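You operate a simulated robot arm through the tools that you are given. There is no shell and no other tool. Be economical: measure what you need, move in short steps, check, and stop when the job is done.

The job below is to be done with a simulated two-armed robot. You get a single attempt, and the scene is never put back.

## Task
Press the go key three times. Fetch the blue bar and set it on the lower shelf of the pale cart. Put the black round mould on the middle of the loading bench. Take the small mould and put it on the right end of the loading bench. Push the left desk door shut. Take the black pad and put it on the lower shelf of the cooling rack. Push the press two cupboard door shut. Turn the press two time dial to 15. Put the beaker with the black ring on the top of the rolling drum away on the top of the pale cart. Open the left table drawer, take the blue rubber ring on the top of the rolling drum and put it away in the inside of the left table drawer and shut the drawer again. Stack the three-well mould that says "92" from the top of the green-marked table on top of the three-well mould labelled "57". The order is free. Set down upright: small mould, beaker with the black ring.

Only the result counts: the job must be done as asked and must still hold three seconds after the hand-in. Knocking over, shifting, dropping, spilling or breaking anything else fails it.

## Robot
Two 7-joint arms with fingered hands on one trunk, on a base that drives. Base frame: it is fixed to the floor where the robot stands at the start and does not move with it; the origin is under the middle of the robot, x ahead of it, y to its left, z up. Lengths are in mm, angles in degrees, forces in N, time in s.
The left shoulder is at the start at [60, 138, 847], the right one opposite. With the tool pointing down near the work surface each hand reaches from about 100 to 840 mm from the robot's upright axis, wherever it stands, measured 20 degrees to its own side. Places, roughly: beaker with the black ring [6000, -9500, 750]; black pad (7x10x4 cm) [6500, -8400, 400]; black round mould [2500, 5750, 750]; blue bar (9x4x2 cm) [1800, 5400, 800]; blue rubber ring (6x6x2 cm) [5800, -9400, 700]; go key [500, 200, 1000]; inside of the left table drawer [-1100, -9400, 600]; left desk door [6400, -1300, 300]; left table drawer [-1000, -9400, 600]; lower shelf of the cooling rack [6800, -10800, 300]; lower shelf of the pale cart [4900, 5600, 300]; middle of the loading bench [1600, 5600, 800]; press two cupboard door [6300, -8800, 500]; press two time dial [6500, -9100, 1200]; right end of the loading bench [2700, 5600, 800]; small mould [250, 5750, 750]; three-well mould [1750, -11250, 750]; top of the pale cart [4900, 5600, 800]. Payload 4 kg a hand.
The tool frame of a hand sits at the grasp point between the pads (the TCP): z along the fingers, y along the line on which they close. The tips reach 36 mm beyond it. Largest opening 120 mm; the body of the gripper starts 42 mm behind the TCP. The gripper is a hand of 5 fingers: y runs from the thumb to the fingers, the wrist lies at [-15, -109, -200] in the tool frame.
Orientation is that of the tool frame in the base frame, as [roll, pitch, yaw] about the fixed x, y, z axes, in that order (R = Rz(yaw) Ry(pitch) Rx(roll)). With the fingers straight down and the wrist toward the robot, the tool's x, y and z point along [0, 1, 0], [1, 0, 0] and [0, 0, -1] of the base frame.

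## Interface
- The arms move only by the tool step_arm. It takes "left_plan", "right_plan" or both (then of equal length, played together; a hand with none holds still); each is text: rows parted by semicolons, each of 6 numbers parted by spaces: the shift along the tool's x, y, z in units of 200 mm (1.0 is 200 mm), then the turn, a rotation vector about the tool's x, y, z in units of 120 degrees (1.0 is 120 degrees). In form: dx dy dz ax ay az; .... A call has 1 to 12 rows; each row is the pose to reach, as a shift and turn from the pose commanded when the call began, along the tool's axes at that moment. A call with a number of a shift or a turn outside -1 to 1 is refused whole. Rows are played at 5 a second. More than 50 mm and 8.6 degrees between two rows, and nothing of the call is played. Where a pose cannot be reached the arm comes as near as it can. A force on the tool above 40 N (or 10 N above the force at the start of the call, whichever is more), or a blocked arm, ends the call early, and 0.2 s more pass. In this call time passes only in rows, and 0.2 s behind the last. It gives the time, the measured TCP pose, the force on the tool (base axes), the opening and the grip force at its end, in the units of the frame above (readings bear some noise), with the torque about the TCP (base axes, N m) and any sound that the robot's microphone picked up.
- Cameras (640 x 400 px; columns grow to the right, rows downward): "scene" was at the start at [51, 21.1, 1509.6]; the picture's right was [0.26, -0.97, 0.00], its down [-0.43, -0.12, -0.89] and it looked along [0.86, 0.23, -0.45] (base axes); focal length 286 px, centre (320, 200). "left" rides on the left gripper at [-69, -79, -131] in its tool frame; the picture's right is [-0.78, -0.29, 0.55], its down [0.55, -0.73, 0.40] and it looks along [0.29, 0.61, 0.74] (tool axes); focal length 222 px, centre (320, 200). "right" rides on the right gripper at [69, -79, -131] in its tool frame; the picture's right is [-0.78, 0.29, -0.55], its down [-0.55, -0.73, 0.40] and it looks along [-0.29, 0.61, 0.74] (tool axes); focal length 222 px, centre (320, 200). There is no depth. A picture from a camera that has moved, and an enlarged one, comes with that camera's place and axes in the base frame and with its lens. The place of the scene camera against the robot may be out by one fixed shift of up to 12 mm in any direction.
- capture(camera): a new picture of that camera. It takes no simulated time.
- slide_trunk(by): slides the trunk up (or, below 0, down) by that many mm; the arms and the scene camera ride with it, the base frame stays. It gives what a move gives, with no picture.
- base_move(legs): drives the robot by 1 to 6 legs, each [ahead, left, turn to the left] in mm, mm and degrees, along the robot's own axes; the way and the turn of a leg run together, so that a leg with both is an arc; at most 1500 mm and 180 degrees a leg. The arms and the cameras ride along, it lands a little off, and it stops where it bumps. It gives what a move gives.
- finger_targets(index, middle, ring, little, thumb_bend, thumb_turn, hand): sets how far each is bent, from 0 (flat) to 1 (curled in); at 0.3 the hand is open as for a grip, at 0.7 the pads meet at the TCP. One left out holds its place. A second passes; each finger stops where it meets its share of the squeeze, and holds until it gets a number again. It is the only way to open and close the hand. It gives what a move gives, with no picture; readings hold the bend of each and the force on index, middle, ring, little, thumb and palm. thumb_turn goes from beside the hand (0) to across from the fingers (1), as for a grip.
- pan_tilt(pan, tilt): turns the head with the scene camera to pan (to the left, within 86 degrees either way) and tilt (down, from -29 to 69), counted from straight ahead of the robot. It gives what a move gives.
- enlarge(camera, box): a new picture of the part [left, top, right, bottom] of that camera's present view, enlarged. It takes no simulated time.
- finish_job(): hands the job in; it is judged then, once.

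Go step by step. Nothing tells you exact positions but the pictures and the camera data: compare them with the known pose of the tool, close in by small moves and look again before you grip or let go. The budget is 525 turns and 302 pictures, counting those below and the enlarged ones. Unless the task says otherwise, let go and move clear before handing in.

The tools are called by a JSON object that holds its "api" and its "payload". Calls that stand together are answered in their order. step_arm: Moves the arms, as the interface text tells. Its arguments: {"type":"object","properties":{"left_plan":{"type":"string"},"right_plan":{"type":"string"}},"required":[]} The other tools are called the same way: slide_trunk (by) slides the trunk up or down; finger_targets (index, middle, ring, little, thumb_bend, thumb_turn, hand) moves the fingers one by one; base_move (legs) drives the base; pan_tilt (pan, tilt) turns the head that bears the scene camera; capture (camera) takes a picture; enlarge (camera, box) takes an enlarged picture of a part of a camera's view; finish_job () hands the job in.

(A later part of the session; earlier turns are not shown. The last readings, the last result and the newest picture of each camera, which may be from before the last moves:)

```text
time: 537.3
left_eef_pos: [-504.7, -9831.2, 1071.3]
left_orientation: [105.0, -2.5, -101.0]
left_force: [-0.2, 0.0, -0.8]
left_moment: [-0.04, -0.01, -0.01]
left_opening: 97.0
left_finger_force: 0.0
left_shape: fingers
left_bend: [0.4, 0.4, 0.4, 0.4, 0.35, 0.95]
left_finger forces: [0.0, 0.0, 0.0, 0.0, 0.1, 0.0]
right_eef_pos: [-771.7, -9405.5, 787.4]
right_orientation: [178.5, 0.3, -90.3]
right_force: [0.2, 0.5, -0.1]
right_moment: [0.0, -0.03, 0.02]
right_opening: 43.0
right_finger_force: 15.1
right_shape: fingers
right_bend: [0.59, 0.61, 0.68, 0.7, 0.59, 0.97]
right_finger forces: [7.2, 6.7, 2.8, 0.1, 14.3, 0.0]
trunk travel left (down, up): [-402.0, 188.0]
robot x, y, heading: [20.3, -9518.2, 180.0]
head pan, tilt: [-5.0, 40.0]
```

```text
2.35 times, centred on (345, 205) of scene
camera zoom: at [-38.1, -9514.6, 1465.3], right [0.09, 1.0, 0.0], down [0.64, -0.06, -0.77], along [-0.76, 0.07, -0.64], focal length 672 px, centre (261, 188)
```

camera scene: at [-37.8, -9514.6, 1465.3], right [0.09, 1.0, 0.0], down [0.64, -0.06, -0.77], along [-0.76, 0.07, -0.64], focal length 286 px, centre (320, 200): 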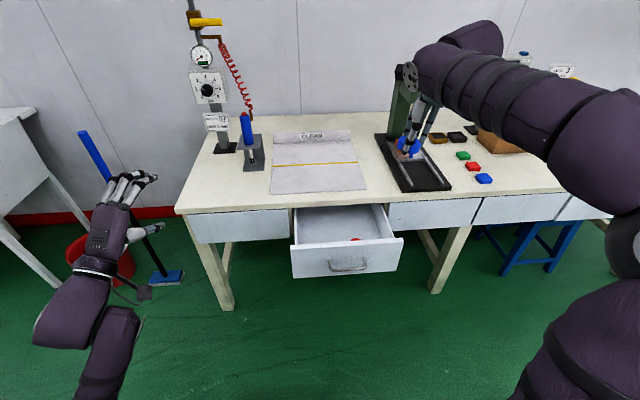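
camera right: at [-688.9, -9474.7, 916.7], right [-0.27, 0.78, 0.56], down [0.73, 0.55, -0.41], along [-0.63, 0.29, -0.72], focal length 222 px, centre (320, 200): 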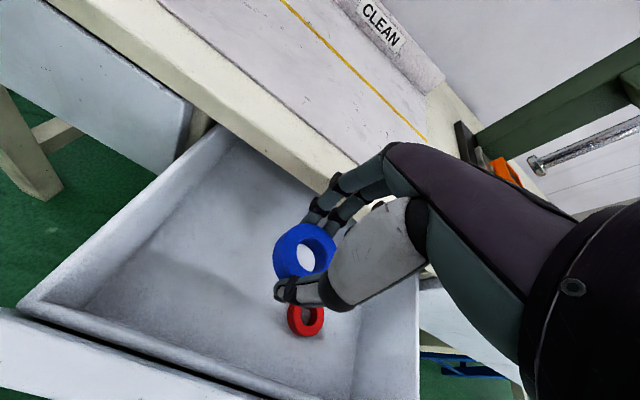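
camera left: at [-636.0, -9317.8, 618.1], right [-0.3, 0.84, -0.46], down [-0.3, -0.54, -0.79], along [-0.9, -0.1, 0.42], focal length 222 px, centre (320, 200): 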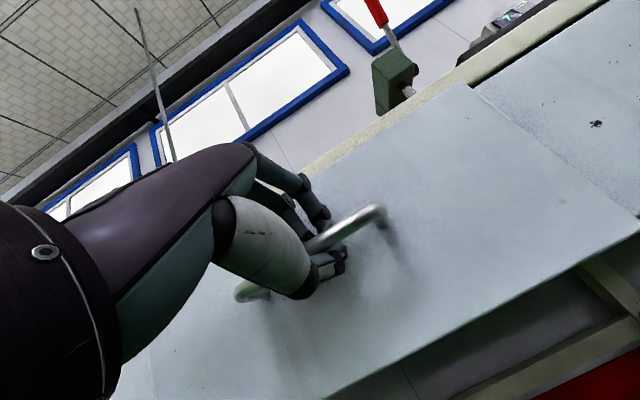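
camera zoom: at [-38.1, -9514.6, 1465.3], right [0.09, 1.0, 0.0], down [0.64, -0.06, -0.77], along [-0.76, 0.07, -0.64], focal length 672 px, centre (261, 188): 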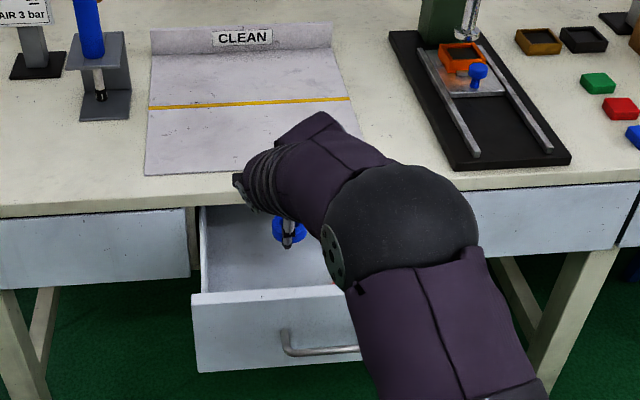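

{"api": "step_arm", "payload": {"right_plan": "0.01 -0.02 0.2 0 0 0; 0.01 -0.02 0.4 0 0 0; 0.01 -0.02 0.53 0 0 0"}}

{"api": "step_arm", "payload": {"right_plan": "0 0 0.03 0 0 0; 0 0 0.06 0 0 0; 0 0 0.09 0 0 0; 0 0 0.12 0 0 0"}}

{"api": "capture", "payload": {"camera": "right"}}

```text
time: 538.1
left_eef_pos: [-504.9, -9830.8, 1071.7]
left_orientation: [105.1, -2.5, -100.8]
left_force: [-0.3, 0.3, 0.0]
left_moment: [-0.01, 0.0, 0.03]
left_opening: 97.2
left_finger_force: 0.0
left_shape: fingers
left_bend: [0.4, 0.4, 0.4, 0.4, 0.35, 0.95]
left_finger forces: [0.0, 0.1, 0.1, 0.1, 0.0, 0.1]
right_eef_pos: [-767.8, -9405.5, 683.2]
right_orientation: [178.5, 0.3, -90.2]
right_force: [0.3, -0.1, 0.4]
right_moment: [0.02, 0.01, 0.01]
right_opening: 43.2
right_finger_force: 15.8
right_shape: fingers
right_bend: [0.59, 0.61, 0.68, 0.7, 0.59, 0.97]
right_finger forces: [7.2, 6.8, 2.7, 0.1, 14.3, 0.0]
trunk travel left (down, up): [-402.0, 188.0]
robot x, y, heading: [27.6, -9519.1, 180.0]
head pan, tilt: [-5.0, 40.0]
```

```text
time: 539.1
left_eef_pos: [-502.8, -9831.3, 1071.0]
left_orientation: [105.0, -2.5, -100.8]
left_force: [-0.3, 0.1, -0.3]
left_moment: [0.0, 0.06, 0.0]
left_opening: 96.9
left_finger_force: 0.1
left_shape: fingers
left_bend: [0.4, 0.4, 0.4, 0.4, 0.35, 0.95]
left_finger forces: [0.0, 0.1, 0.0, 0.0, 0.1, 0.0]
right_eef_pos: [-770.9, -9403.7, 657.7]
right_orientation: [178.6, 0.4, -90.2]
right_force: [0.6, -0.9, -0.5]
right_moment: [0.03, -0.03, 0.04]
right_opening: 43.5
right_finger_force: 15.5
right_shape: fingers
right_bend: [0.59, 0.61, 0.68, 0.7, 0.59, 0.97]
right_finger forces: [7.2, 6.8, 2.8, 0.0, 14.2, 0.1]
trunk travel left (down, up): [-402.0, 188.0]
robot x, y, heading: [25.8, -9520.7, 179.9]
head pan, tilt: [-5.0, 40.0]
```

```text
71 pictures are left
camera right: at [-688.4, -9474.4, 787.2], right [-0.27, 0.78, 0.56], down [0.73, 0.55, -0.41], along [-0.63, 0.29, -0.72], focal length 222 px, centre (320, 200)
```

right: 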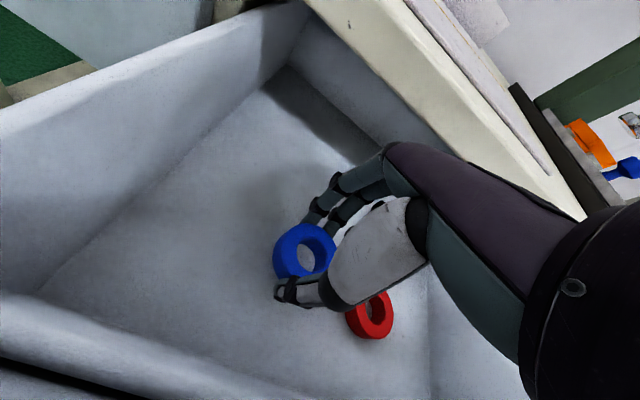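

{"api": "step_arm", "payload": {"right_plan": "0 0 0.03 0 0 0; 0 0 0.06 0 0 0; 0 0 0.09 0 0 0; 0 0 0.12 0 0 0; 0 0 0.14 0 0 0"}}

{"api": "capture", "payload": {"camera": "right"}}

```text
time: 540.3
left_eef_pos: [-503.3, -9831.0, 1071.8]
left_orientation: [104.9, -2.5, -100.7]
left_force: [-0.5, -0.8, -0.4]
left_moment: [0.0, -0.01, -0.02]
left_opening: 97.2
left_finger_force: 0.1
left_shape: fingers
left_bend: [0.4, 0.4, 0.4, 0.4, 0.35, 0.95]
left_finger forces: [0.0, 0.0, 0.0, 0.1, 0.0, 0.0]
right_eef_pos: [-773.8, -9405.2, 630.9]
right_orientation: [178.4, 0.3, -90.2]
right_force: [0.5, 0.2, 5.1]
right_moment: [0.08, 0.1, -0.01]
right_opening: 43.3
right_finger_force: 18.7
right_shape: fingers
right_bend: [0.6, 0.6, 0.69, 0.7, 0.59, 0.97]
right_finger forces: [7.3, 12.9, 2.9, 0.0, 15.4, 0.0]
trunk travel left (down, up): [-402.0, 188.0]
robot x, y, heading: [26.1, -9524.1, 179.9]
head pan, tilt: [-5.0, 40.0]
```

```text
70 pictures are left
camera right: at [-689.7, -9474.5, 760.1], right [-0.27, 0.78, 0.56], down [0.72, 0.55, -0.42], along [-0.63, 0.29, -0.72], focal length 222 px, centre (320, 200)
```

right: 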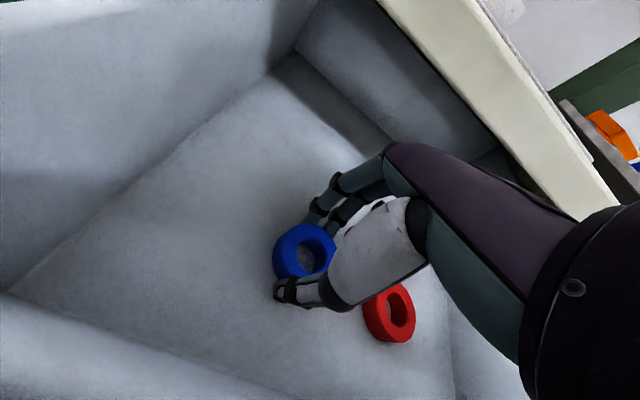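

Contact with the drawer floor. I open and lift straight up.

{"api": "finger_targets", "payload": {"hand": "right", "index": 0.42, "middle": 0.42, "ring": 0.42, "little": 0.42, "thumb_bend": 0.42}}

{"api": "step_arm", "payload": {"right_plan": "0 0 -0.1 0 0 0; 0 0 -0.25 0 0 0; 0 0 -0.45 0 0 0; 0 0 -0.65 0 0 0; 0 0 -0.85 0 0 0; 0 -0.05 -1 0 0 0"}}

{"api": "capture", "payload": {"camera": "right"}}

```text
time: 541.3
left_eef_pos: [-503.9, -9830.0, 1070.9]
left_orientation: [105.0, -2.5, -100.9]
left_force: [0.2, 0.2, -1.0]
left_moment: [-0.01, 0.06, 0.02]
left_opening: 97.2
left_finger_force: 0.0
left_shape: fingers
left_bend: [0.4, 0.4, 0.4, 0.4, 0.35, 0.95]
left_finger forces: [0.0, 0.1, 0.0, 0.0, 0.1, 0.0]
right_eef_pos: [-771.9, -9406.1, 629.9]
right_orientation: [178.5, 0.3, -90.2]
right_force: [0.3, -0.3, 2.8]
right_moment: [-0.02, 0.04, 0.03]
right_opening: 82.8
right_finger_force: 1.8
right_shape: fingers
right_bend: [0.42, 0.42, 0.42, 0.42, 0.43, 0.96]
right_finger forces: [0.3, 1.5, 0.0, 0.1, 1.0, 0.0]
trunk travel left (down, up): [-402.0, 188.0]
robot x, y, heading: [24.4, -9520.0, 180.0]
head pan, tilt: [-5.0, 40.0]
```

```text
time: 542.7
left_eef_pos: [-503.5, -9830.8, 1071.2]
left_orientation: [105.0, -2.5, -100.9]
left_force: [0.8, 0.0, -0.1]
left_moment: [0.01, 0.0, 0.03]
left_opening: 97.0
left_finger_force: 0.1
left_shape: fingers
left_bend: [0.4, 0.4, 0.4, 0.4, 0.35, 0.95]
left_finger forces: [0.0, 0.0, 0.0, 0.0, 0.0, 0.0]
right_eef_pos: [-756.7, -9405.5, 829.7]
right_orientation: [178.6, 0.3, -90.0]
right_force: [-0.6, -0.7, 0.9]
right_moment: [-0.05, 0.02, 0.01]
right_opening: 83.7
right_finger_force: 0.1
right_shape: fingers
right_bend: [0.42, 0.42, 0.42, 0.42, 0.42, 0.96]
right_finger forces: [0.0, 0.0, 0.0, 0.0, 0.0, 0.0]
trunk travel left (down, up): [-402.0, 188.0]
robot x, y, heading: [25.3, -9522.7, 180.0]
head pan, tilt: [-5.0, 40.0]
```

```text
69 pictures are left
camera right: at [-674.4, -9474.4, 958.9], right [-0.28, 0.78, 0.56], down [0.73, 0.55, -0.41], along [-0.63, 0.29, -0.72], focal length 222 px, centre (320, 200)
```

right: 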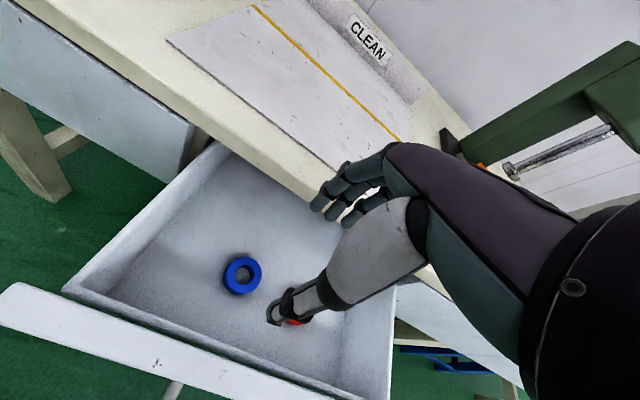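

The blue ring lies in the drawer. To shut it, I bring the right hand in front of the drawer, lower it to handle height, and push by driving.

{"api": "step_arm", "payload": {"right_plan": "0 -0.2 -0.1 0 0 0; 0 -0.4 -0.1 0 0 0; 0 -0.6 -0.1 0 0 0; 0 -0.8 -0.1 0 0 0; -0.1 -1 -0.1 0 0 0"}}

{"api": "finger_targets", "payload": {"hand": "right", "index": 0.6, "middle": 0.6, "ring": 0.6, "little": 0.6, "thumb_bend": 0.6}}

{"api": "slide_trunk", "payload": {"by": -190}}

{"api": "capture", "payload": {"camera": "scene"}}

```text
time: 543.9
left_eef_pos: [-503.4, -9831.4, 1071.4]
left_orientation: [105.0, -2.5, -100.9]
left_force: [0.5, -0.9, 0.1]
left_moment: [-0.02, 0.0, -0.01]
left_opening: 97.3
left_finger_force: 0.1
left_shape: fingers
left_bend: [0.4, 0.4, 0.4, 0.4, 0.35, 0.95]
left_finger forces: [0.1, 0.0, 0.1, 0.1, 0.1, 0.1]
right_eef_pos: [-557.9, -9387.1, 843.4]
right_orientation: [178.6, 0.3, -90.1]
right_force: [0.0, 0.7, 0.6]
right_moment: [-0.02, -0.01, -0.03]
right_opening: 84.1
right_finger_force: 0.0
right_shape: fingers
right_bend: [0.42, 0.42, 0.42, 0.42, 0.42, 0.96]
right_finger forces: [0.0, 0.1, 0.0, 0.1, 0.0, 0.1]
trunk travel left (down, up): [-402.0, 188.0]
robot x, y, heading: [27.2, -9517.8, 180.0]
head pan, tilt: [-5.0, 40.0]
```

```text
time: 544.9
left_eef_pos: [-504.2, -9831.7, 1071.6]
left_orientation: [105.0, -2.5, -100.9]
left_force: [-0.3, -0.2, -0.2]
left_moment: [0.01, 0.04, 0.0]
left_opening: 97.0
left_finger_force: 0.0
left_shape: fingers
left_bend: [0.4, 0.4, 0.4, 0.4, 0.35, 0.95]
left_finger forces: [0.0, 0.0, 0.0, 0.0, 0.0, 0.0]
right_eef_pos: [-558.9, -9386.9, 843.1]
right_orientation: [178.6, 0.3, -90.1]
right_force: [0.1, 0.4, -0.3]
right_moment: [0.02, -0.01, 0.0]
right_opening: 30.5
right_finger_force: 0.1
right_shape: fingers
right_bend: [0.6, 0.6, 0.6, 0.6, 0.6, 0.98]
right_finger forces: [0.0, 0.0, 0.0, 0.0, 0.0, 0.1]
trunk travel left (down, up): [-402.0, 188.0]
robot x, y, heading: [27.4, -9521.3, 180.0]
head pan, tilt: [-5.0, 40.0]
```

```text
time: 547.0
left_eef_pos: [-503.4, -9829.8, 881.5]
left_orientation: [104.9, -2.5, -100.9]
left_force: [0.0, 0.5, -0.3]
left_moment: [0.03, 0.0, 0.04]
left_opening: 97.2
left_finger_force: 0.0
left_shape: fingers
left_bend: [0.4, 0.4, 0.4, 0.4, 0.35, 0.95]
left_finger forces: [0.0, 0.0, 0.0, 0.0, 0.1, 0.0]
right_eef_pos: [-559.4, -9385.9, 653.5]
right_orientation: [178.5, 0.3, -90.1]
right_force: [0.1, -0.3, 0.3]
right_moment: [-0.02, 0.02, -0.01]
right_opening: 30.6
right_finger_force: 0.1
right_shape: fingers
right_bend: [0.6, 0.6, 0.6, 0.6, 0.6, 0.98]
right_finger forces: [0.0, 0.1, 0.0, 0.0, 0.1, 0.0]
trunk travel left (down, up): [-212.0, 378.0]
robot x, y, heading: [25.0, -9519.9, 179.9]
head pan, tilt: [-5.0, 40.0]
```

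```text
68 pictures are left
camera scene: at [-37.6, -9514.6, 1275.3], right [0.09, 1.0, 0.0], down [0.64, -0.06, -0.77], along [-0.76, 0.07, -0.64], focal length 286 px, centre (320, 200)
```

scene: 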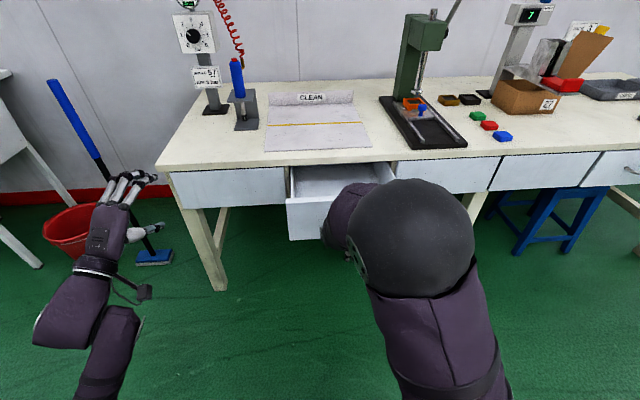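

I lower slightly and push the drawer by driving forward.

{"api": "step_arm", "payload": {"right_plan": "0 0 0.07 0 0 0; 0 0 0.14 0 0 0"}}

{"api": "base_move", "payload": {"legs": [[190, 0, 0]]}}

{"api": "base_move", "payload": {"legs": [[70, 0, 0]]}}

{"api": "capture", "payload": {"camera": "right"}}

{"api": "capture", "payload": {"camera": "scene"}}

```text
time: 547.6
left_eef_pos: [-504.3, -9831.8, 882.1]
left_orientation: [104.9, -2.5, -101.0]
left_force: [-0.4, 0.3, -0.2]
left_moment: [0.01, 0.0, -0.02]
left_opening: 97.4
left_finger_force: 0.1
left_shape: fingers
left_bend: [0.4, 0.4, 0.4, 0.4, 0.35, 0.95]
left_finger forces: [0.1, 0.1, 0.0, 0.1, 0.0, 0.0]
right_eef_pos: [-558.2, -9386.1, 624.9]
right_orientation: [178.5, 0.4, -90.0]
right_force: [-0.3, 0.1, 0.9]
right_moment: [-0.02, 0.01, 0.02]
right_opening: 30.4
right_finger_force: 0.0
right_shape: fingers
right_bend: [0.6, 0.6, 0.6, 0.6, 0.6, 0.98]
right_finger forces: [0.0, 0.0, 0.1, 0.0, 0.0, 0.1]
trunk travel left (down, up): [-212.0, 378.0]
robot x, y, heading: [21.4, -9518.3, 179.9]
head pan, tilt: [-5.0, 40.0]
```

```text
time: 549.1
left_eef_pos: [-690.8, -9830.0, 881.5]
left_orientation: [104.9, -2.5, -100.7]
left_force: [0.0, 0.0, 1.0]
left_moment: [-0.02, 0.0, -0.01]
left_opening: 97.3
left_finger_force: 0.0
left_shape: fingers
left_bend: [0.4, 0.4, 0.4, 0.4, 0.35, 0.95]
left_finger forces: [0.1, 0.0, 0.1, 0.1, 0.0, 0.1]
right_eef_pos: [-746.3, -9387.3, 624.7]
right_orientation: [178.6, 0.3, -90.1]
right_force: [5.6, 0.0, -0.7]
right_moment: [0.04, 0.12, -0.06]
right_opening: 30.0
right_finger_force: 3.0
right_shape: fingers
right_bend: [0.6, 0.62, 0.6, 0.6, 0.6, 0.98]
right_finger forces: [0.0, 5.8, 0.0, 0.0, 0.0, 0.0]
trunk travel left (down, up): [-212.0, 378.0]
robot x, y, heading: [-163.3, -9517.7, 180.1]
head pan, tilt: [-5.0, 40.0]
```

```text
time: 549.9
left_eef_pos: [-705.1, -9830.2, 881.9]
left_orientation: [104.8, -2.5, -100.9]
left_force: [0.5, 0.1, 0.1]
left_moment: [0.0, 0.0, 0.07]
left_opening: 97.3
left_finger_force: 0.0
left_shape: fingers
left_bend: [0.4, 0.4, 0.4, 0.4, 0.35, 0.95]
left_finger forces: [0.0, 0.0, 0.0, 0.0, 0.0, 0.1]
right_eef_pos: [-750.5, -9384.1, 617.1]
right_orientation: [-179.5, 0.5, -90.5]
right_force: [12.3, -0.7, -1.4]
right_moment: [0.0, 0.4, -0.14]
right_opening: 30.2
right_finger_force: 6.2
right_shape: fingers
right_bend: [0.6, 0.63, 0.6, 0.6, 0.6, 0.98]
right_finger forces: [0.1, 12.2, 0.1, 0.0, 0.0, 0.1]
trunk travel left (down, up): [-212.0, 378.0]
robot x, y, heading: [-175.9, -9519.3, 180.0]
head pan, tilt: [-5.0, 40.0]
stopped in leg 1: the force on the tool passed its limit at 64 N (the readings are from after the stop); the commanded pose is now the measured one
```

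```text
67 pictures are left
camera right: at [-671.0, -9455.1, 748.4], right [-0.29, 0.78, 0.55], down [0.74, 0.55, -0.38], along [-0.6, 0.3, -0.74], focal length 222 px, centre (320, 200)
```

right: 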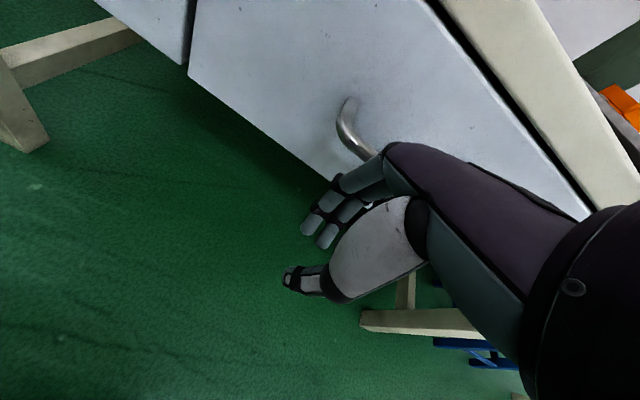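

```text
66 pictures are left
camera scene: at [-238.8, -9514.5, 1275.4], right [0.09, 1.0, 0.0], down [0.64, -0.06, -0.77], along [-0.76, 0.07, -0.64], focal length 286 px, centre (320, 200)
```

scene: 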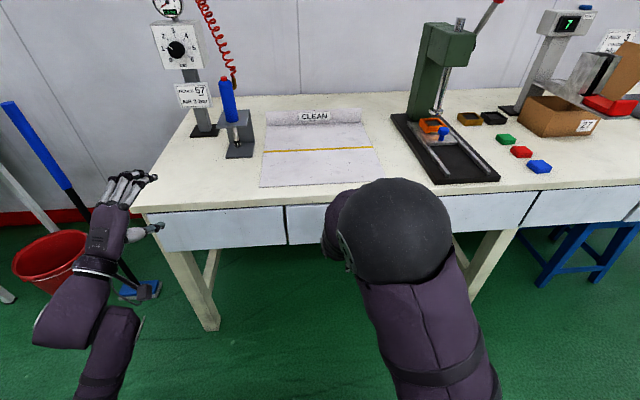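

The drawer appears shut with firm resistance. I back off and verify.

{"api": "base_move", "payload": {"legs": [[-190, 0, 0]]}}

{"api": "slide_trunk", "payload": {"by": 212}}

{"api": "step_arm", "payload": {"right_plan": "-0.2 0 -0.1 0 0 0; -0.4 0 -0.2 0 0 0; -0.6 0 -0.3 0 0 0; -0.8 -0.1 -0.4 0 0 0"}}

{"api": "capture", "payload": {"camera": "scene"}}

```text
time: 551.5
left_eef_pos: [-517.5, -9828.9, 881.5]
left_orientation: [104.8, -2.4, -101.3]
left_force: [-0.1, -0.2, -0.6]
left_moment: [-0.03, 0.01, -0.03]
left_opening: 97.2
left_finger_force: 0.1
left_shape: fingers
left_bend: [0.4, 0.4, 0.4, 0.4, 0.35, 0.95]
left_finger forces: [0.0, 0.0, 0.0, 0.0, 0.1, 0.1]
right_eef_pos: [-560.4, -9383.1, 618.1]
right_orientation: [-179.7, 0.6, -90.6]
right_force: [-0.3, -0.3, -0.4]
right_moment: [0.0, 0.0, -0.02]
right_opening: 29.8
right_finger_force: 0.0
right_shape: fingers
right_bend: [0.6, 0.6, 0.6, 0.6, 0.6, 0.98]
right_finger forces: [0.0, 0.0, 0.0, 0.0, 0.0, 0.0]
trunk travel left (down, up): [-212.0, 378.0]
robot x, y, heading: [12.2, -9517.7, 179.5]
head pan, tilt: [-5.0, 40.0]
```

```text
time: 553.7
left_eef_pos: [-516.8, -9829.4, 1093.4]
left_orientation: [104.9, -2.5, -101.1]
left_force: [0.2, -0.1, 0.0]
left_moment: [0.0, -0.01, 0.01]
left_opening: 97.2
left_finger_force: 0.1
left_shape: fingers
left_bend: [0.4, 0.4, 0.4, 0.4, 0.35, 0.95]
left_finger forces: [0.0, 0.1, 0.0, 0.1, 0.0, 0.1]
right_eef_pos: [-560.8, -9382.9, 829.7]
right_orientation: [-179.8, 0.7, -90.6]
right_force: [0.0, 0.2, 0.1]
right_moment: [0.0, 0.01, 0.05]
right_opening: 30.2
right_finger_force: 0.1
right_shape: fingers
right_bend: [0.6, 0.6, 0.6, 0.6, 0.6, 0.98]
right_finger forces: [0.0, 0.1, 0.0, 0.0, 0.0, 0.0]
trunk travel left (down, up): [-424.0, 166.0]
robot x, y, heading: [11.7, -9522.4, 179.8]
head pan, tilt: [-5.0, 40.0]
```

```text
time: 554.7
left_eef_pos: [-516.2, -9828.8, 1094.9]
left_orientation: [104.9, -2.5, -101.2]
left_force: [1.4, -0.5, 0.0]
left_moment: [-0.03, 0.01, -0.01]
left_opening: 97.2
left_finger_force: 0.0
left_shape: fingers
left_bend: [0.4, 0.4, 0.4, 0.4, 0.35, 0.95]
left_finger forces: [0.0, 0.0, 0.1, 0.0, 0.0, 0.0]
right_eef_pos: [-542.7, -9224.1, 914.1]
right_orientation: [-179.7, 0.5, -90.6]
right_force: [0.2, 0.2, 0.1]
right_moment: [0.0, 0.0, 0.03]
right_opening: 30.2
right_finger_force: 0.0
right_shape: fingers
right_bend: [0.6, 0.6, 0.6, 0.6, 0.6, 0.98]
right_finger forces: [0.0, 0.0, 0.0, 0.0, 0.0, 0.0]
trunk travel left (down, up): [-424.0, 166.0]
robot x, y, heading: [13.7, -9518.8, 179.9]
head pan, tilt: [-5.0, 40.0]
```

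```text
65 pictures are left
camera scene: at [-49.7, -9514.3, 1487.3], right [0.09, 1.0, 0.0], down [0.64, -0.06, -0.77], along [-0.76, 0.07, -0.64], focal length 286 px, centre (320, 200)
```

scene: 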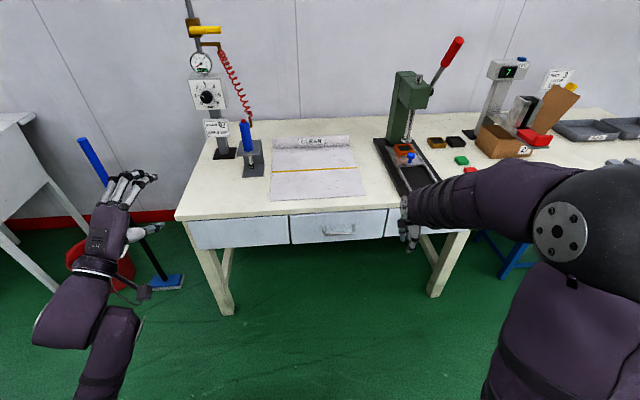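

Shut. Last task: the beaker to the pale cart. I back out east along the same safe line (y≈−9632).

{"api": "base_move", "payload": {"legs": [[0, 113, 0.1], [-1480, 0, 0]]}}

{"api": "base_move", "payload": {"legs": [[-1480, 0, 0]]}}

```text
time: 562.8
left_eef_pos: [959.7, -9945.4, 1093.7]
left_orientation: [104.9, -2.5, -99.8]
left_force: [-0.7, -0.3, 0.3]
left_moment: [0.03, 0.0, 0.03]
left_opening: 97.0
left_finger_force: 0.1
left_shape: fingers
left_bend: [0.4, 0.4, 0.4, 0.4, 0.35, 0.95]
left_finger forces: [0.0, 0.0, 0.0, 0.1, 0.0, 0.1]
right_eef_pos: [919.2, -9339.3, 913.2]
right_orientation: [-179.9, 0.6, -89.4]
right_force: [-0.2, -0.3, -0.4]
right_moment: [0.0, 0.03, 0.04]
right_opening: 30.2
right_finger_force: 0.0
right_shape: fingers
right_bend: [0.6, 0.6, 0.6, 0.6, 0.6, 0.98]
right_finger forces: [0.0, 0.0, 0.1, 0.0, 0.0, 0.0]
trunk travel left (down, up): [-424.0, 166.0]
robot x, y, heading: [1481.8, -9624.6, -179.4]
head pan, tilt: [-5.0, 40.0]
```

```text
time: 570.2
left_eef_pos: [2438.5, -9917.4, 1094.2]
left_orientation: [105.0, -2.5, -99.6]
left_force: [-0.1, 0.0, 0.3]
left_moment: [-0.03, -0.03, -0.02]
left_opening: 97.1
left_finger_force: 0.1
left_shape: fingers
left_bend: [0.4, 0.4, 0.4, 0.4, 0.35, 0.95]
left_finger forces: [0.0, 0.1, 0.0, 0.1, 0.1, 0.0]
right_eef_pos: [2396.7, -9314.0, 913.4]
right_orientation: [-179.8, 0.7, -89.2]
right_force: [-0.1, 0.4, 0.4]
right_moment: [-0.01, 0.0, -0.01]
right_opening: 30.3
right_finger_force: 0.0
right_shape: fingers
right_bend: [0.6, 0.6, 0.6, 0.6, 0.6, 0.98]
right_finger forces: [0.0, 0.0, 0.1, 0.0, 0.0, 0.0]
trunk travel left (down, up): [-424.0, 166.0]
robot x, y, heading: [2961.6, -9597.2, -178.7]
head pan, tilt: [-5.0, 40.0]
```

Through. A quick check of the green table before leaving.

{"api": "pan_tilt", "payload": {"pan": 40, "tilt": 20}}

{"api": "capture", "payload": {"camera": "scene"}}

```text
time: 571.3
left_eef_pos: [2438.0, -9915.9, 1093.8]
left_orientation: [104.9, -2.5, -99.7]
left_force: [0.3, 0.2, -0.3]
left_moment: [-0.01, 0.0, 0.03]
left_opening: 97.1
left_finger_force: 0.1
left_shape: fingers
left_bend: [0.4, 0.4, 0.4, 0.4, 0.35, 0.95]
left_finger forces: [0.1, 0.0, 0.1, 0.1, 0.0, 0.0]
right_eef_pos: [2397.0, -9313.1, 912.4]
right_orientation: [-179.8, 0.6, -89.2]
right_force: [-0.2, 0.4, -0.4]
right_moment: [0.0, 0.0, 0.02]
right_opening: 30.1
right_finger_force: 0.0
right_shape: fingers
right_bend: [0.6, 0.6, 0.6, 0.6, 0.6, 0.98]
right_finger forces: [0.1, 0.0, 0.0, 0.0, 0.0, 0.0]
trunk travel left (down, up): [-424.0, 166.0]
robot x, y, heading: [2958.6, -9595.5, -178.9]
head pan, tilt: [40.0, 20.0]
```

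```text
64 pictures are left
camera scene: at [2911.7, -9658.5, 1518.7], right [-0.66, 0.75, 0.0], down [0.26, 0.23, -0.94], along [-0.71, -0.62, -0.34], focal length 286 px, centre (320, 200)
```

scene: 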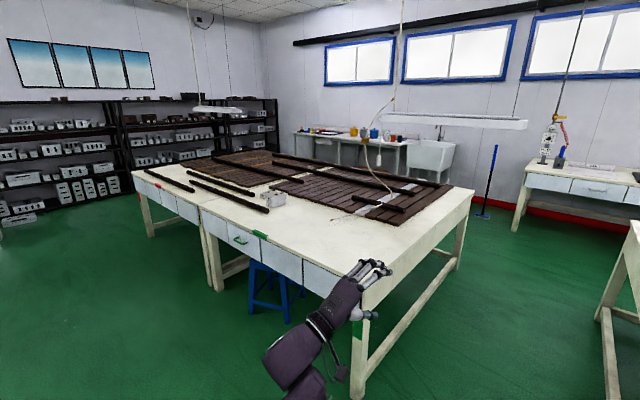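

All fine there. I back into the aisle, turn around to face east, and approach the drum again.

{"api": "base_move", "payload": {"legs": [[-1450, 0, 0], [0, 0, 178.8]]}}

{"api": "pan_tilt", "payload": {"pan": 0, "tilt": 30}}

{"api": "capture", "payload": {"camera": "scene"}}

```text
time: 585.7
left_eef_pos: [4914.8, -9266.0, 1093.7]
left_orientation: [104.8, -2.5, 78.4]
left_force: [-0.6, -0.7, -0.3]
left_moment: [0.0, 0.02, 0.05]
left_opening: 97.2
left_finger_force: 0.0
left_shape: fingers
left_bend: [0.4, 0.4, 0.4, 0.4, 0.35, 0.95]
left_finger forces: [0.0, 0.0, 0.1, 0.0, 0.1, 0.0]
right_eef_pos: [4935.4, -9872.7, 913.4]
right_orientation: [-179.7, 0.7, 88.8]
right_force: [0.8, -0.1, -0.5]
right_moment: [0.02, 0.01, -0.04]
right_opening: 30.4
right_finger_force: 0.0
right_shape: fingers
right_bend: [0.6, 0.6, 0.6, 0.6, 0.6, 0.98]
right_finger forces: [0.0, 0.1, 0.0, 0.1, 0.0, 0.0]
trunk travel left (down, up): [-424.0, 166.0]
robot x, y, heading: [4383.4, -9569.8, -0.6]
head pan, tilt: [40.0, 20.0]
```

```text
time: 586.7
left_eef_pos: [4916.0, -9267.3, 1092.5]
left_orientation: [104.9, -2.5, 78.4]
left_force: [-0.4, 0.5, -0.3]
left_moment: [0.03, 0.03, 0.02]
left_opening: 97.2
left_finger_force: 0.1
left_shape: fingers
left_bend: [0.4, 0.4, 0.4, 0.4, 0.35, 0.95]
left_finger forces: [0.1, 0.0, 0.1, 0.0, 0.0, 0.1]
right_eef_pos: [4935.7, -9871.3, 912.8]
right_orientation: [-179.8, 0.5, 88.8]
right_force: [0.0, 0.7, -0.8]
right_moment: [0.02, -0.01, 0.03]
right_opening: 29.9
right_finger_force: 0.1
right_shape: fingers
right_bend: [0.6, 0.6, 0.6, 0.6, 0.6, 0.98]
right_finger forces: [0.1, 0.0, 0.0, 0.0, 0.0, 0.0]
trunk travel left (down, up): [-424.0, 166.0]
robot x, y, heading: [4382.1, -9572.7, -0.8]
head pan, tilt: [0.0, 30.0]
```

```text
63 pictures are left
camera scene: at [4436.4, -9574.7, 1502.7], right [-0.01, -1.0, 0.0], down [-0.5, 0.01, -0.87], along [0.87, -0.01, -0.5], focal length 286 px, centre (320, 200)
```

scene: 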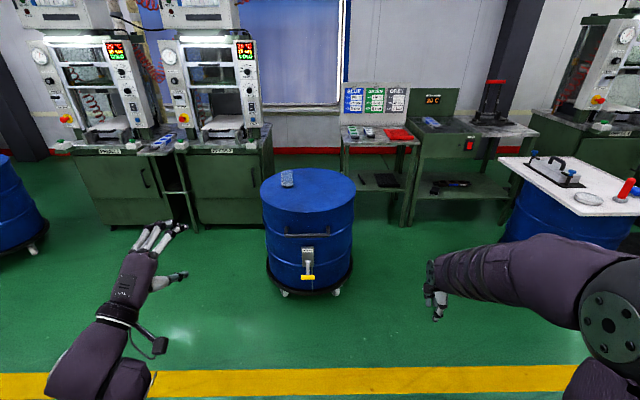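

I prepare the right hand (open, raised) and drive to the drum.

{"api": "finger_targets", "payload": {"hand": "right", "index": 0.3, "middle": 0.3, "ring": 0.3, "little": 0.3, "thumb_bend": 0.3}}

{"api": "step_arm", "payload": {"right_plan": "0.15 0 -0.1 0 0 -0.005; 0.3 0 -0.2 0 0 -0.01; 0.45 0.05 -0.3 0 0 -0.01; 0.6 0.1 -0.3 0 0 -0.01"}}

{"api": "base_move", "payload": {"legs": [[0, 330, 0.8], [820, 0, 0]]}}

{"api": "pan_tilt", "payload": {"pan": -10, "tilt": 40}}

{"api": "capture", "payload": {"camera": "scene"}}

{"api": "capture", "payload": {"camera": "right"}}

```text
time: 587.7
left_eef_pos: [4915.3, -9267.4, 1094.0]
left_orientation: [105.0, -2.5, 78.4]
left_force: [-0.5, -0.3, 0.1]
left_moment: [-0.01, 0.01, -0.01]
left_opening: 97.6
left_finger_force: 0.0
left_shape: fingers
left_bend: [0.4, 0.4, 0.4, 0.4, 0.35, 0.95]
left_finger forces: [0.0, 0.1, 0.0, 0.1, 0.0, 0.0]
right_eef_pos: [4937.2, -9872.8, 912.7]
right_orientation: [-179.8, 0.7, 88.8]
right_force: [0.4, 0.5, 0.1]
right_moment: [0.01, 0.03, 0.0]
right_opening: 119.2
right_finger_force: 0.0
right_shape: fingers
right_bend: [0.3, 0.3, 0.3, 0.3, 0.3, 0.94]
right_finger forces: [0.1, 0.0, 0.1, 0.1, 0.0, 0.0]
trunk travel left (down, up): [-424.0, 166.0]
robot x, y, heading: [4382.5, -9572.4, -0.8]
head pan, tilt: [0.0, 30.0]
```

```text
time: 588.7
left_eef_pos: [4915.2, -9266.3, 1093.2]
left_orientation: [104.9, -2.5, 78.5]
left_force: [0.1, 0.3, -0.2]
left_moment: [0.01, 0.03, 0.0]
left_opening: 97.2
left_finger_force: 0.1
left_shape: fingers
left_bend: [0.4, 0.4, 0.4, 0.4, 0.35, 0.95]
left_finger forces: [0.1, 0.0, 0.0, 0.0, 0.1, 0.0]
right_eef_pos: [4958.5, -9752.3, 972.1]
right_orientation: [-179.7, 0.6, 90.0]
right_force: [0.2, 0.0, -0.5]
right_moment: [-0.01, 0.01, 0.0]
right_opening: 119.5
right_finger_force: 0.0
right_shape: fingers
right_bend: [0.3, 0.3, 0.3, 0.3, 0.3, 0.94]
right_finger forces: [0.0, 0.0, 0.0, 0.1, 0.0, 0.1]
trunk travel left (down, up): [-424.0, 166.0]
robot x, y, heading: [4380.8, -9570.8, -1.1]
head pan, tilt: [0.0, 30.0]
```

```text
time: 595.0
left_eef_pos: [5747.1, -8930.8, 1093.3]
left_orientation: [104.9, -2.5, 78.5]
left_force: [0.0, 0.1, 0.6]
left_moment: [0.01, 0.01, 0.0]
left_opening: 97.1
left_finger_force: 0.0
left_shape: fingers
left_bend: [0.4, 0.4, 0.4, 0.4, 0.35, 0.95]
left_finger forces: [0.0, 0.0, 0.0, 0.0, 0.0, 0.0]
right_eef_pos: [5792.0, -9416.1, 970.8]
right_orientation: [-179.6, 0.6, 90.2]
right_force: [-1.2, -0.4, 0.6]
right_moment: [0.04, 0.01, 0.01]
right_opening: 119.3
right_finger_force: 0.0
right_shape: fingers
right_bend: [0.3, 0.3, 0.3, 0.3, 0.3, 0.94]
right_finger forces: [0.0, 0.0, 0.0, 0.0, 0.1, 0.0]
trunk travel left (down, up): [-424.0, 166.0]
robot x, y, heading: [5219.1, -9235.9, -0.6]
head pan, tilt: [0.0, 30.0]
```

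```text
time: 595.7
left_eef_pos: [5746.3, -8931.3, 1093.1]
left_orientation: [104.9, -2.5, 78.6]
left_force: [-0.1, 0.0, 0.5]
left_moment: [0.01, 0.0, 0.04]
left_opening: 97.3
left_finger_force: 0.1
left_shape: fingers
left_bend: [0.4, 0.4, 0.4, 0.4, 0.35, 0.95]
left_finger forces: [0.0, 0.1, 0.0, 0.1, 0.0, 0.1]
right_eef_pos: [5792.8, -9416.7, 971.8]
right_orientation: [-179.7, 0.5, 90.3]
right_force: [0.2, 0.1, -0.5]
right_moment: [0.0, 0.02, 0.02]
right_opening: 119.2
right_finger_force: 0.1
right_shape: fingers
right_bend: [0.3, 0.3, 0.3, 0.3, 0.3, 0.94]
right_finger forces: [0.1, 0.1, 0.0, 0.1, 0.0, 0.1]
trunk travel left (down, up): [-424.0, 166.0]
robot x, y, heading: [5217.4, -9233.1, -0.6]
head pan, tilt: [-10.0, 40.0]
```

```text
62 pictures are left
camera scene: at [5261.5, -9254.1, 1487.3], right [-0.18, -0.98, 0.0], down [-0.63, 0.12, -0.77], along [0.75, -0.14, -0.64], focal length 286 px, centre (320, 200)
```

scene: 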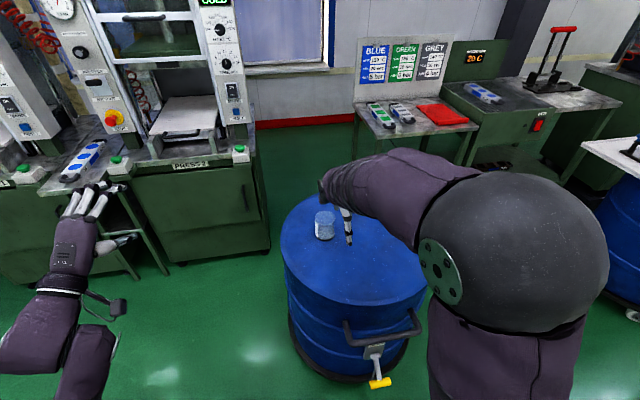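

```text
61 pictures are left
camera right: at [5713.6, -9345.0, 1102.6], right [0.3, -0.78, 0.55], down [-0.74, -0.56, -0.39], along [0.61, -0.29, -0.74], focal length 222 px, centre (320, 200)
```

right: 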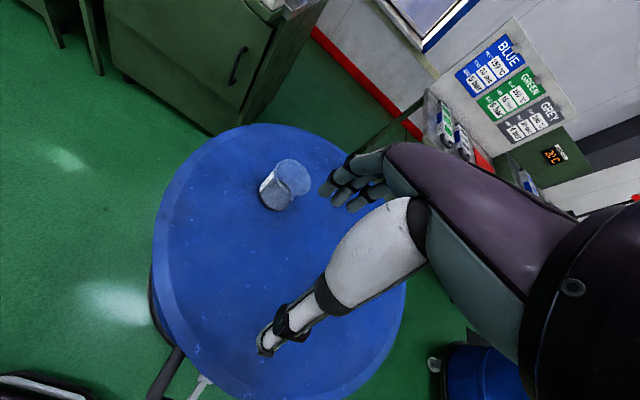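

{"api": "enlarge", "payload": {"camera": "right", "box": [230, 130, 350, 230]}}

{"api": "enlarge", "payload": {"camera": "scene", "box": [280, 180, 380, 270]}}

```text
4.00 times, centred on (290, 180) of right
camera zoom: at [5713.6, -9345.0, 1102.6], right [0.3, -0.78, 0.55], down [-0.74, -0.56, -0.39], along [0.61, -0.29, -0.74], focal length 888 px, centre (440, 280)
```

zoom: 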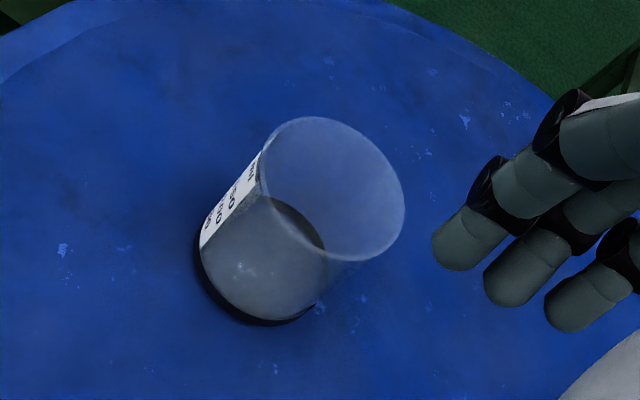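

```text
4.44 times, centred on (330, 225) of scene
camera zoom: at [5261.5, -9254.1, 1487.3], right [-0.18, -0.98, 0.0], down [-0.63, 0.12, -0.77], along [0.75, -0.14, -0.64], focal length 1270 px, centre (276, 89)
```

zoom: 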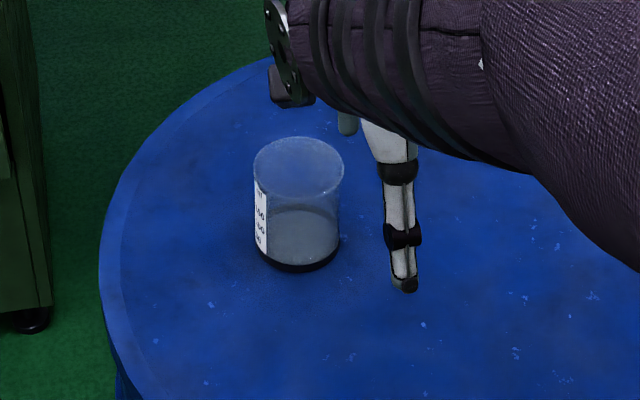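

The beaker has a black base ring; base center ≈[5970, -9401], top z≈801. I move above it.

{"api": "step_arm", "payload": {"right_plan": "0.02 0.22 0 0 0 0; 0.04 0.44 0 0 0 0; 0.06 0.66 0 0 0 0; 0.075 0.885 0 0 0 0; 0.075 0.885 0.2 0 0 0; 0.075 0.885 0.38 0 0 0"}}

{"api": "capture", "payload": {"camera": "right"}}

{"api": "enlarge", "payload": {"camera": "scene", "box": [270, 150, 390, 260]}}

```text
time: 597.1
left_eef_pos: [5746.6, -8930.1, 1094.8]
left_orientation: [104.9, -2.5, 78.5]
left_force: [0.4, -0.4, -0.2]
left_moment: [0.0, -0.02, -0.01]
left_opening: 97.2
left_finger_force: 0.1
left_shape: fingers
left_bend: [0.4, 0.4, 0.4, 0.4, 0.35, 0.95]
left_finger forces: [0.0, 0.0, 0.1, 0.0, 0.0, 0.0]
right_eef_pos: [5970.4, -9400.0, 894.7]
right_orientation: [-179.7, 0.5, 90.2]
right_force: [-0.4, -0.4, 0.5]
right_moment: [0.03, 0.04, -0.01]
right_opening: 119.3
right_finger_force: 0.0
right_shape: fingers
right_bend: [0.3, 0.3, 0.3, 0.3, 0.3, 0.94]
right_finger forces: [0.0, 0.0, 0.0, 0.0, 0.1, 0.0]
trunk travel left (down, up): [-424.0, 166.0]
robot x, y, heading: [5213.0, -9237.2, -0.8]
head pan, tilt: [-10.0, 40.0]
```

```text
58 pictures are left
camera right: at [5892.6, -9329.1, 1026.5], right [0.3, -0.78, 0.55], down [-0.74, -0.55, -0.39], along [0.61, -0.29, -0.74], focal length 222 px, centre (320, 200)
```

right: 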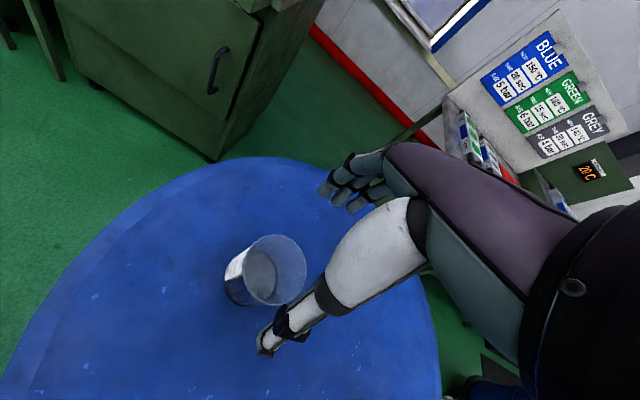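

```text
3.64 times, centred on (330, 205) of scene
camera zoom: at [5261.7, -9254.3, 1487.3], right [-0.19, -0.98, 0.0], down [-0.63, 0.12, -0.77], along [0.75, -0.14, -0.64], focal length 1039 px, centre (284, 182)
```

zoom: 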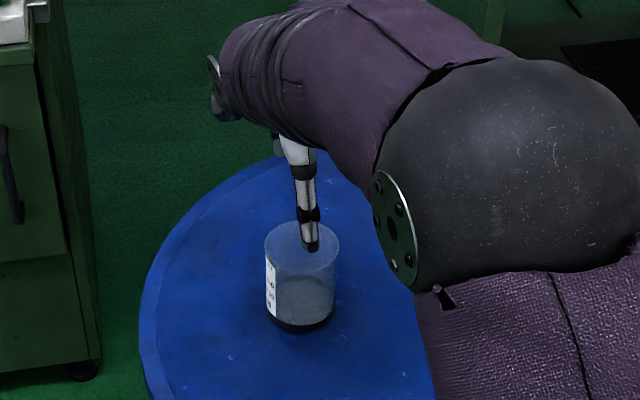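

Aligned. I descend around the beaker.

{"api": "step_arm", "payload": {"right_plan": "0.005 -0.01 0.2 0 0 0; 0.005 -0.01 0.4 0 0 0; 0.005 -0.01 0.55 0 0 0; 0.005 -0.01 0.63 0 0 0"}}

{"api": "capture", "payload": {"camera": "right"}}

{"api": "enlarge", "payload": {"camera": "scene", "box": [270, 150, 390, 260]}}

```text
time: 598.1
left_eef_pos: [5746.7, -8931.5, 1093.0]
left_orientation: [104.9, -2.5, 78.5]
left_force: [-0.7, 0.2, -0.3]
left_moment: [-0.01, -0.02, -0.01]
left_opening: 97.1
left_finger_force: 0.1
left_shape: fingers
left_bend: [0.4, 0.4, 0.4, 0.4, 0.35, 0.95]
left_finger forces: [0.1, 0.0, 0.0, 0.1, 0.1, 0.0]
right_eef_pos: [5965.2, -9399.4, 769.9]
right_orientation: [-179.8, 0.7, 90.2]
right_force: [-0.3, 0.1, -1.0]
right_moment: [-0.01, 0.01, -0.03]
right_opening: 119.4
right_finger_force: 0.0
right_shape: fingers
right_bend: [0.3, 0.3, 0.3, 0.3, 0.3, 0.94]
right_finger forces: [0.0, 0.1, 0.0, 0.0, 0.1, 0.1]
trunk travel left (down, up): [-424.0, 166.0]
robot x, y, heading: [5214.8, -9237.5, -0.7]
head pan, tilt: [-10.0, 40.0]
```

```text
56 pictures are left
camera right: at [5888.0, -9329.1, 900.6], right [0.3, -0.78, 0.55], down [-0.73, -0.56, -0.39], along [0.61, -0.29, -0.74], focal length 222 px, centre (320, 200)
```

right: 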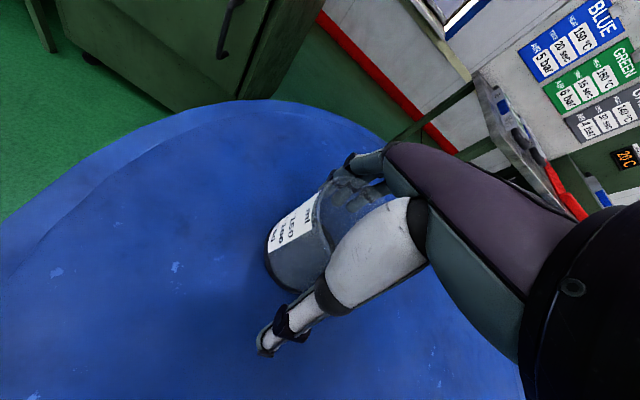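

```text
3.64 times, centred on (330, 205) of scene
camera zoom: at [5261.6, -9254.1, 1487.3], right [-0.19, -0.98, 0.0], down [-0.63, 0.12, -0.77], along [0.75, -0.14, -0.64], focal length 1039 px, centre (284, 182)
```

zoom: 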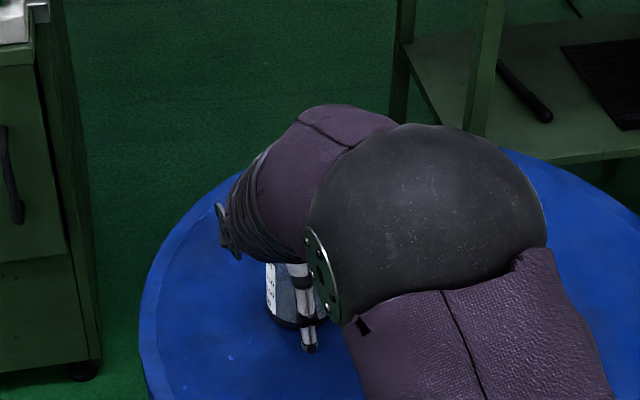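

Thumb in front, fingers behind. I close on the beaker.

{"api": "finger_targets", "payload": {"hand": "right", "index": 0.55, "middle": 0.55, "ring": 0.55, "little": 0.55, "thumb_bend": 0.55}}

{"api": "capture", "payload": {"camera": "right"}}

```text
time: 599.1
left_eef_pos: [5747.1, -8929.1, 1093.7]
left_orientation: [104.9, -2.5, 78.6]
left_force: [-0.8, 0.7, 0.1]
left_moment: [0.01, -0.04, -0.01]
left_opening: 97.2
left_finger_force: 0.0
left_shape: fingers
left_bend: [0.4, 0.4, 0.4, 0.4, 0.35, 0.95]
left_finger forces: [0.0, 0.0, 0.0, 0.1, 0.0, 0.0]
right_eef_pos: [5966.6, -9399.8, 770.5]
right_orientation: [-179.9, 0.5, 90.2]
right_force: [2.4, 0.0, 6.9]
right_moment: [-0.06, -0.35, -0.01]
right_opening: 60.9
right_finger_force: 12.9
right_shape: fingers
right_bend: [0.5, 0.51, 0.55, 0.55, 0.53, 0.97]
right_finger forces: [6.5, 5.8, 0.5, 0.0, 13.2, 0.1]
trunk travel left (down, up): [-424.0, 166.0]
robot x, y, heading: [5217.2, -9235.7, -0.4]
head pan, tilt: [-10.0, 40.0]
```

```text
54 pictures are left
camera right: at [5887.9, -9328.8, 901.8], right [0.29, -0.78, 0.55], down [-0.73, -0.56, -0.39], along [0.61, -0.29, -0.74], focal length 222 px, centre (320, 200)
```

right: 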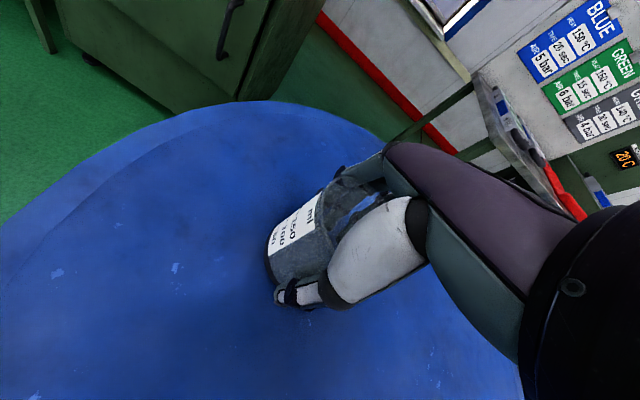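

I firm the grip a little and lift gently.

{"api": "finger_targets", "payload": {"hand": "right", "index": 0.62, "middle": 0.62, "ring": 0.62, "little": 0.6, "thumb_bend": 0.6}}

{"api": "step_arm", "payload": {"right_plan": "0 0 -0.05 0 0 0; 0 0 -0.15 0 0 0; 0 0 -0.3 0 0 0; 0 0 -0.45 0 0 0; 0 0 -0.6 0 0 0"}}

{"api": "capture", "payload": {"camera": "right"}}

```text
time: 600.1
left_eef_pos: [5747.5, -8930.6, 1093.2]
left_orientation: [104.8, -2.5, 78.5]
left_force: [-0.1, -0.2, -0.1]
left_moment: [-0.02, 0.02, 0.0]
left_opening: 97.4
left_finger_force: 0.0
left_shape: fingers
left_bend: [0.4, 0.4, 0.4, 0.4, 0.35, 0.95]
left_finger forces: [0.0, 0.0, 0.0, 0.0, 0.1, 0.0]
right_eef_pos: [5966.0, -9400.1, 771.5]
right_orientation: [-179.9, 0.6, 90.2]
right_force: [2.8, -0.1, 11.5]
right_moment: [-0.09, -0.52, 0.02]
right_opening: 59.1
right_finger_force: 21.7
right_shape: fingers
right_bend: [0.52, 0.53, 0.58, 0.6, 0.55, 0.97]
right_finger forces: [8.4, 8.7, 4.3, 0.0, 22.2, 0.0]
trunk travel left (down, up): [-424.0, 166.0]
robot x, y, heading: [5217.3, -9236.4, -0.7]
head pan, tilt: [-10.0, 40.0]
```

```text
time: 601.3
left_eef_pos: [5746.1, -8930.9, 1094.2]
left_orientation: [104.9, -2.5, 78.4]
left_force: [0.1, 0.2, -0.4]
left_moment: [0.02, 0.0, -0.04]
left_opening: 97.4
left_finger_force: 0.0
left_shape: fingers
left_bend: [0.4, 0.4, 0.4, 0.4, 0.35, 0.95]
left_finger forces: [0.0, 0.0, 0.1, 0.0, 0.0, 0.0]
right_eef_pos: [5965.2, -9398.7, 889.1]
right_orientation: [-179.6, 0.6, 90.2]
right_force: [0.6, -0.9, -1.3]
right_moment: [-0.04, -0.04, 0.01]
right_opening: 59.7
right_finger_force: 18.7
right_shape: fingers
right_bend: [0.53, 0.54, 0.59, 0.6, 0.55, 0.97]
right_finger forces: [7.4, 7.2, 3.5, 0.1, 20.1, 0.0]
trunk travel left (down, up): [-424.0, 166.0]
robot x, y, heading: [5215.7, -9238.9, -0.6]
head pan, tilt: [-10.0, 40.0]
```

```text
53 pictures are left
camera right: at [5887.7, -9327.8, 1020.1], right [0.3, -0.78, 0.55], down [-0.74, -0.56, -0.39], along [0.61, -0.29, -0.74], focal length 222 px, centre (320, 200)
```

right: 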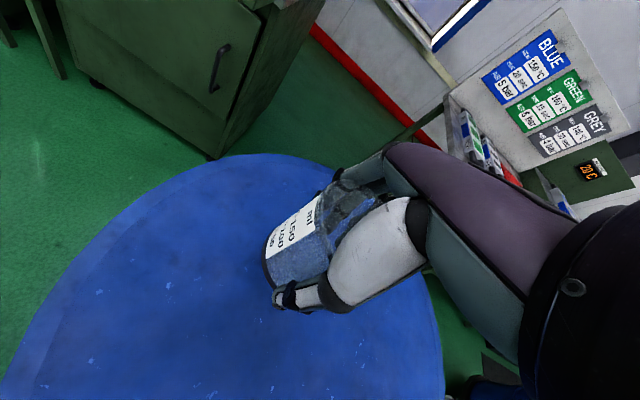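

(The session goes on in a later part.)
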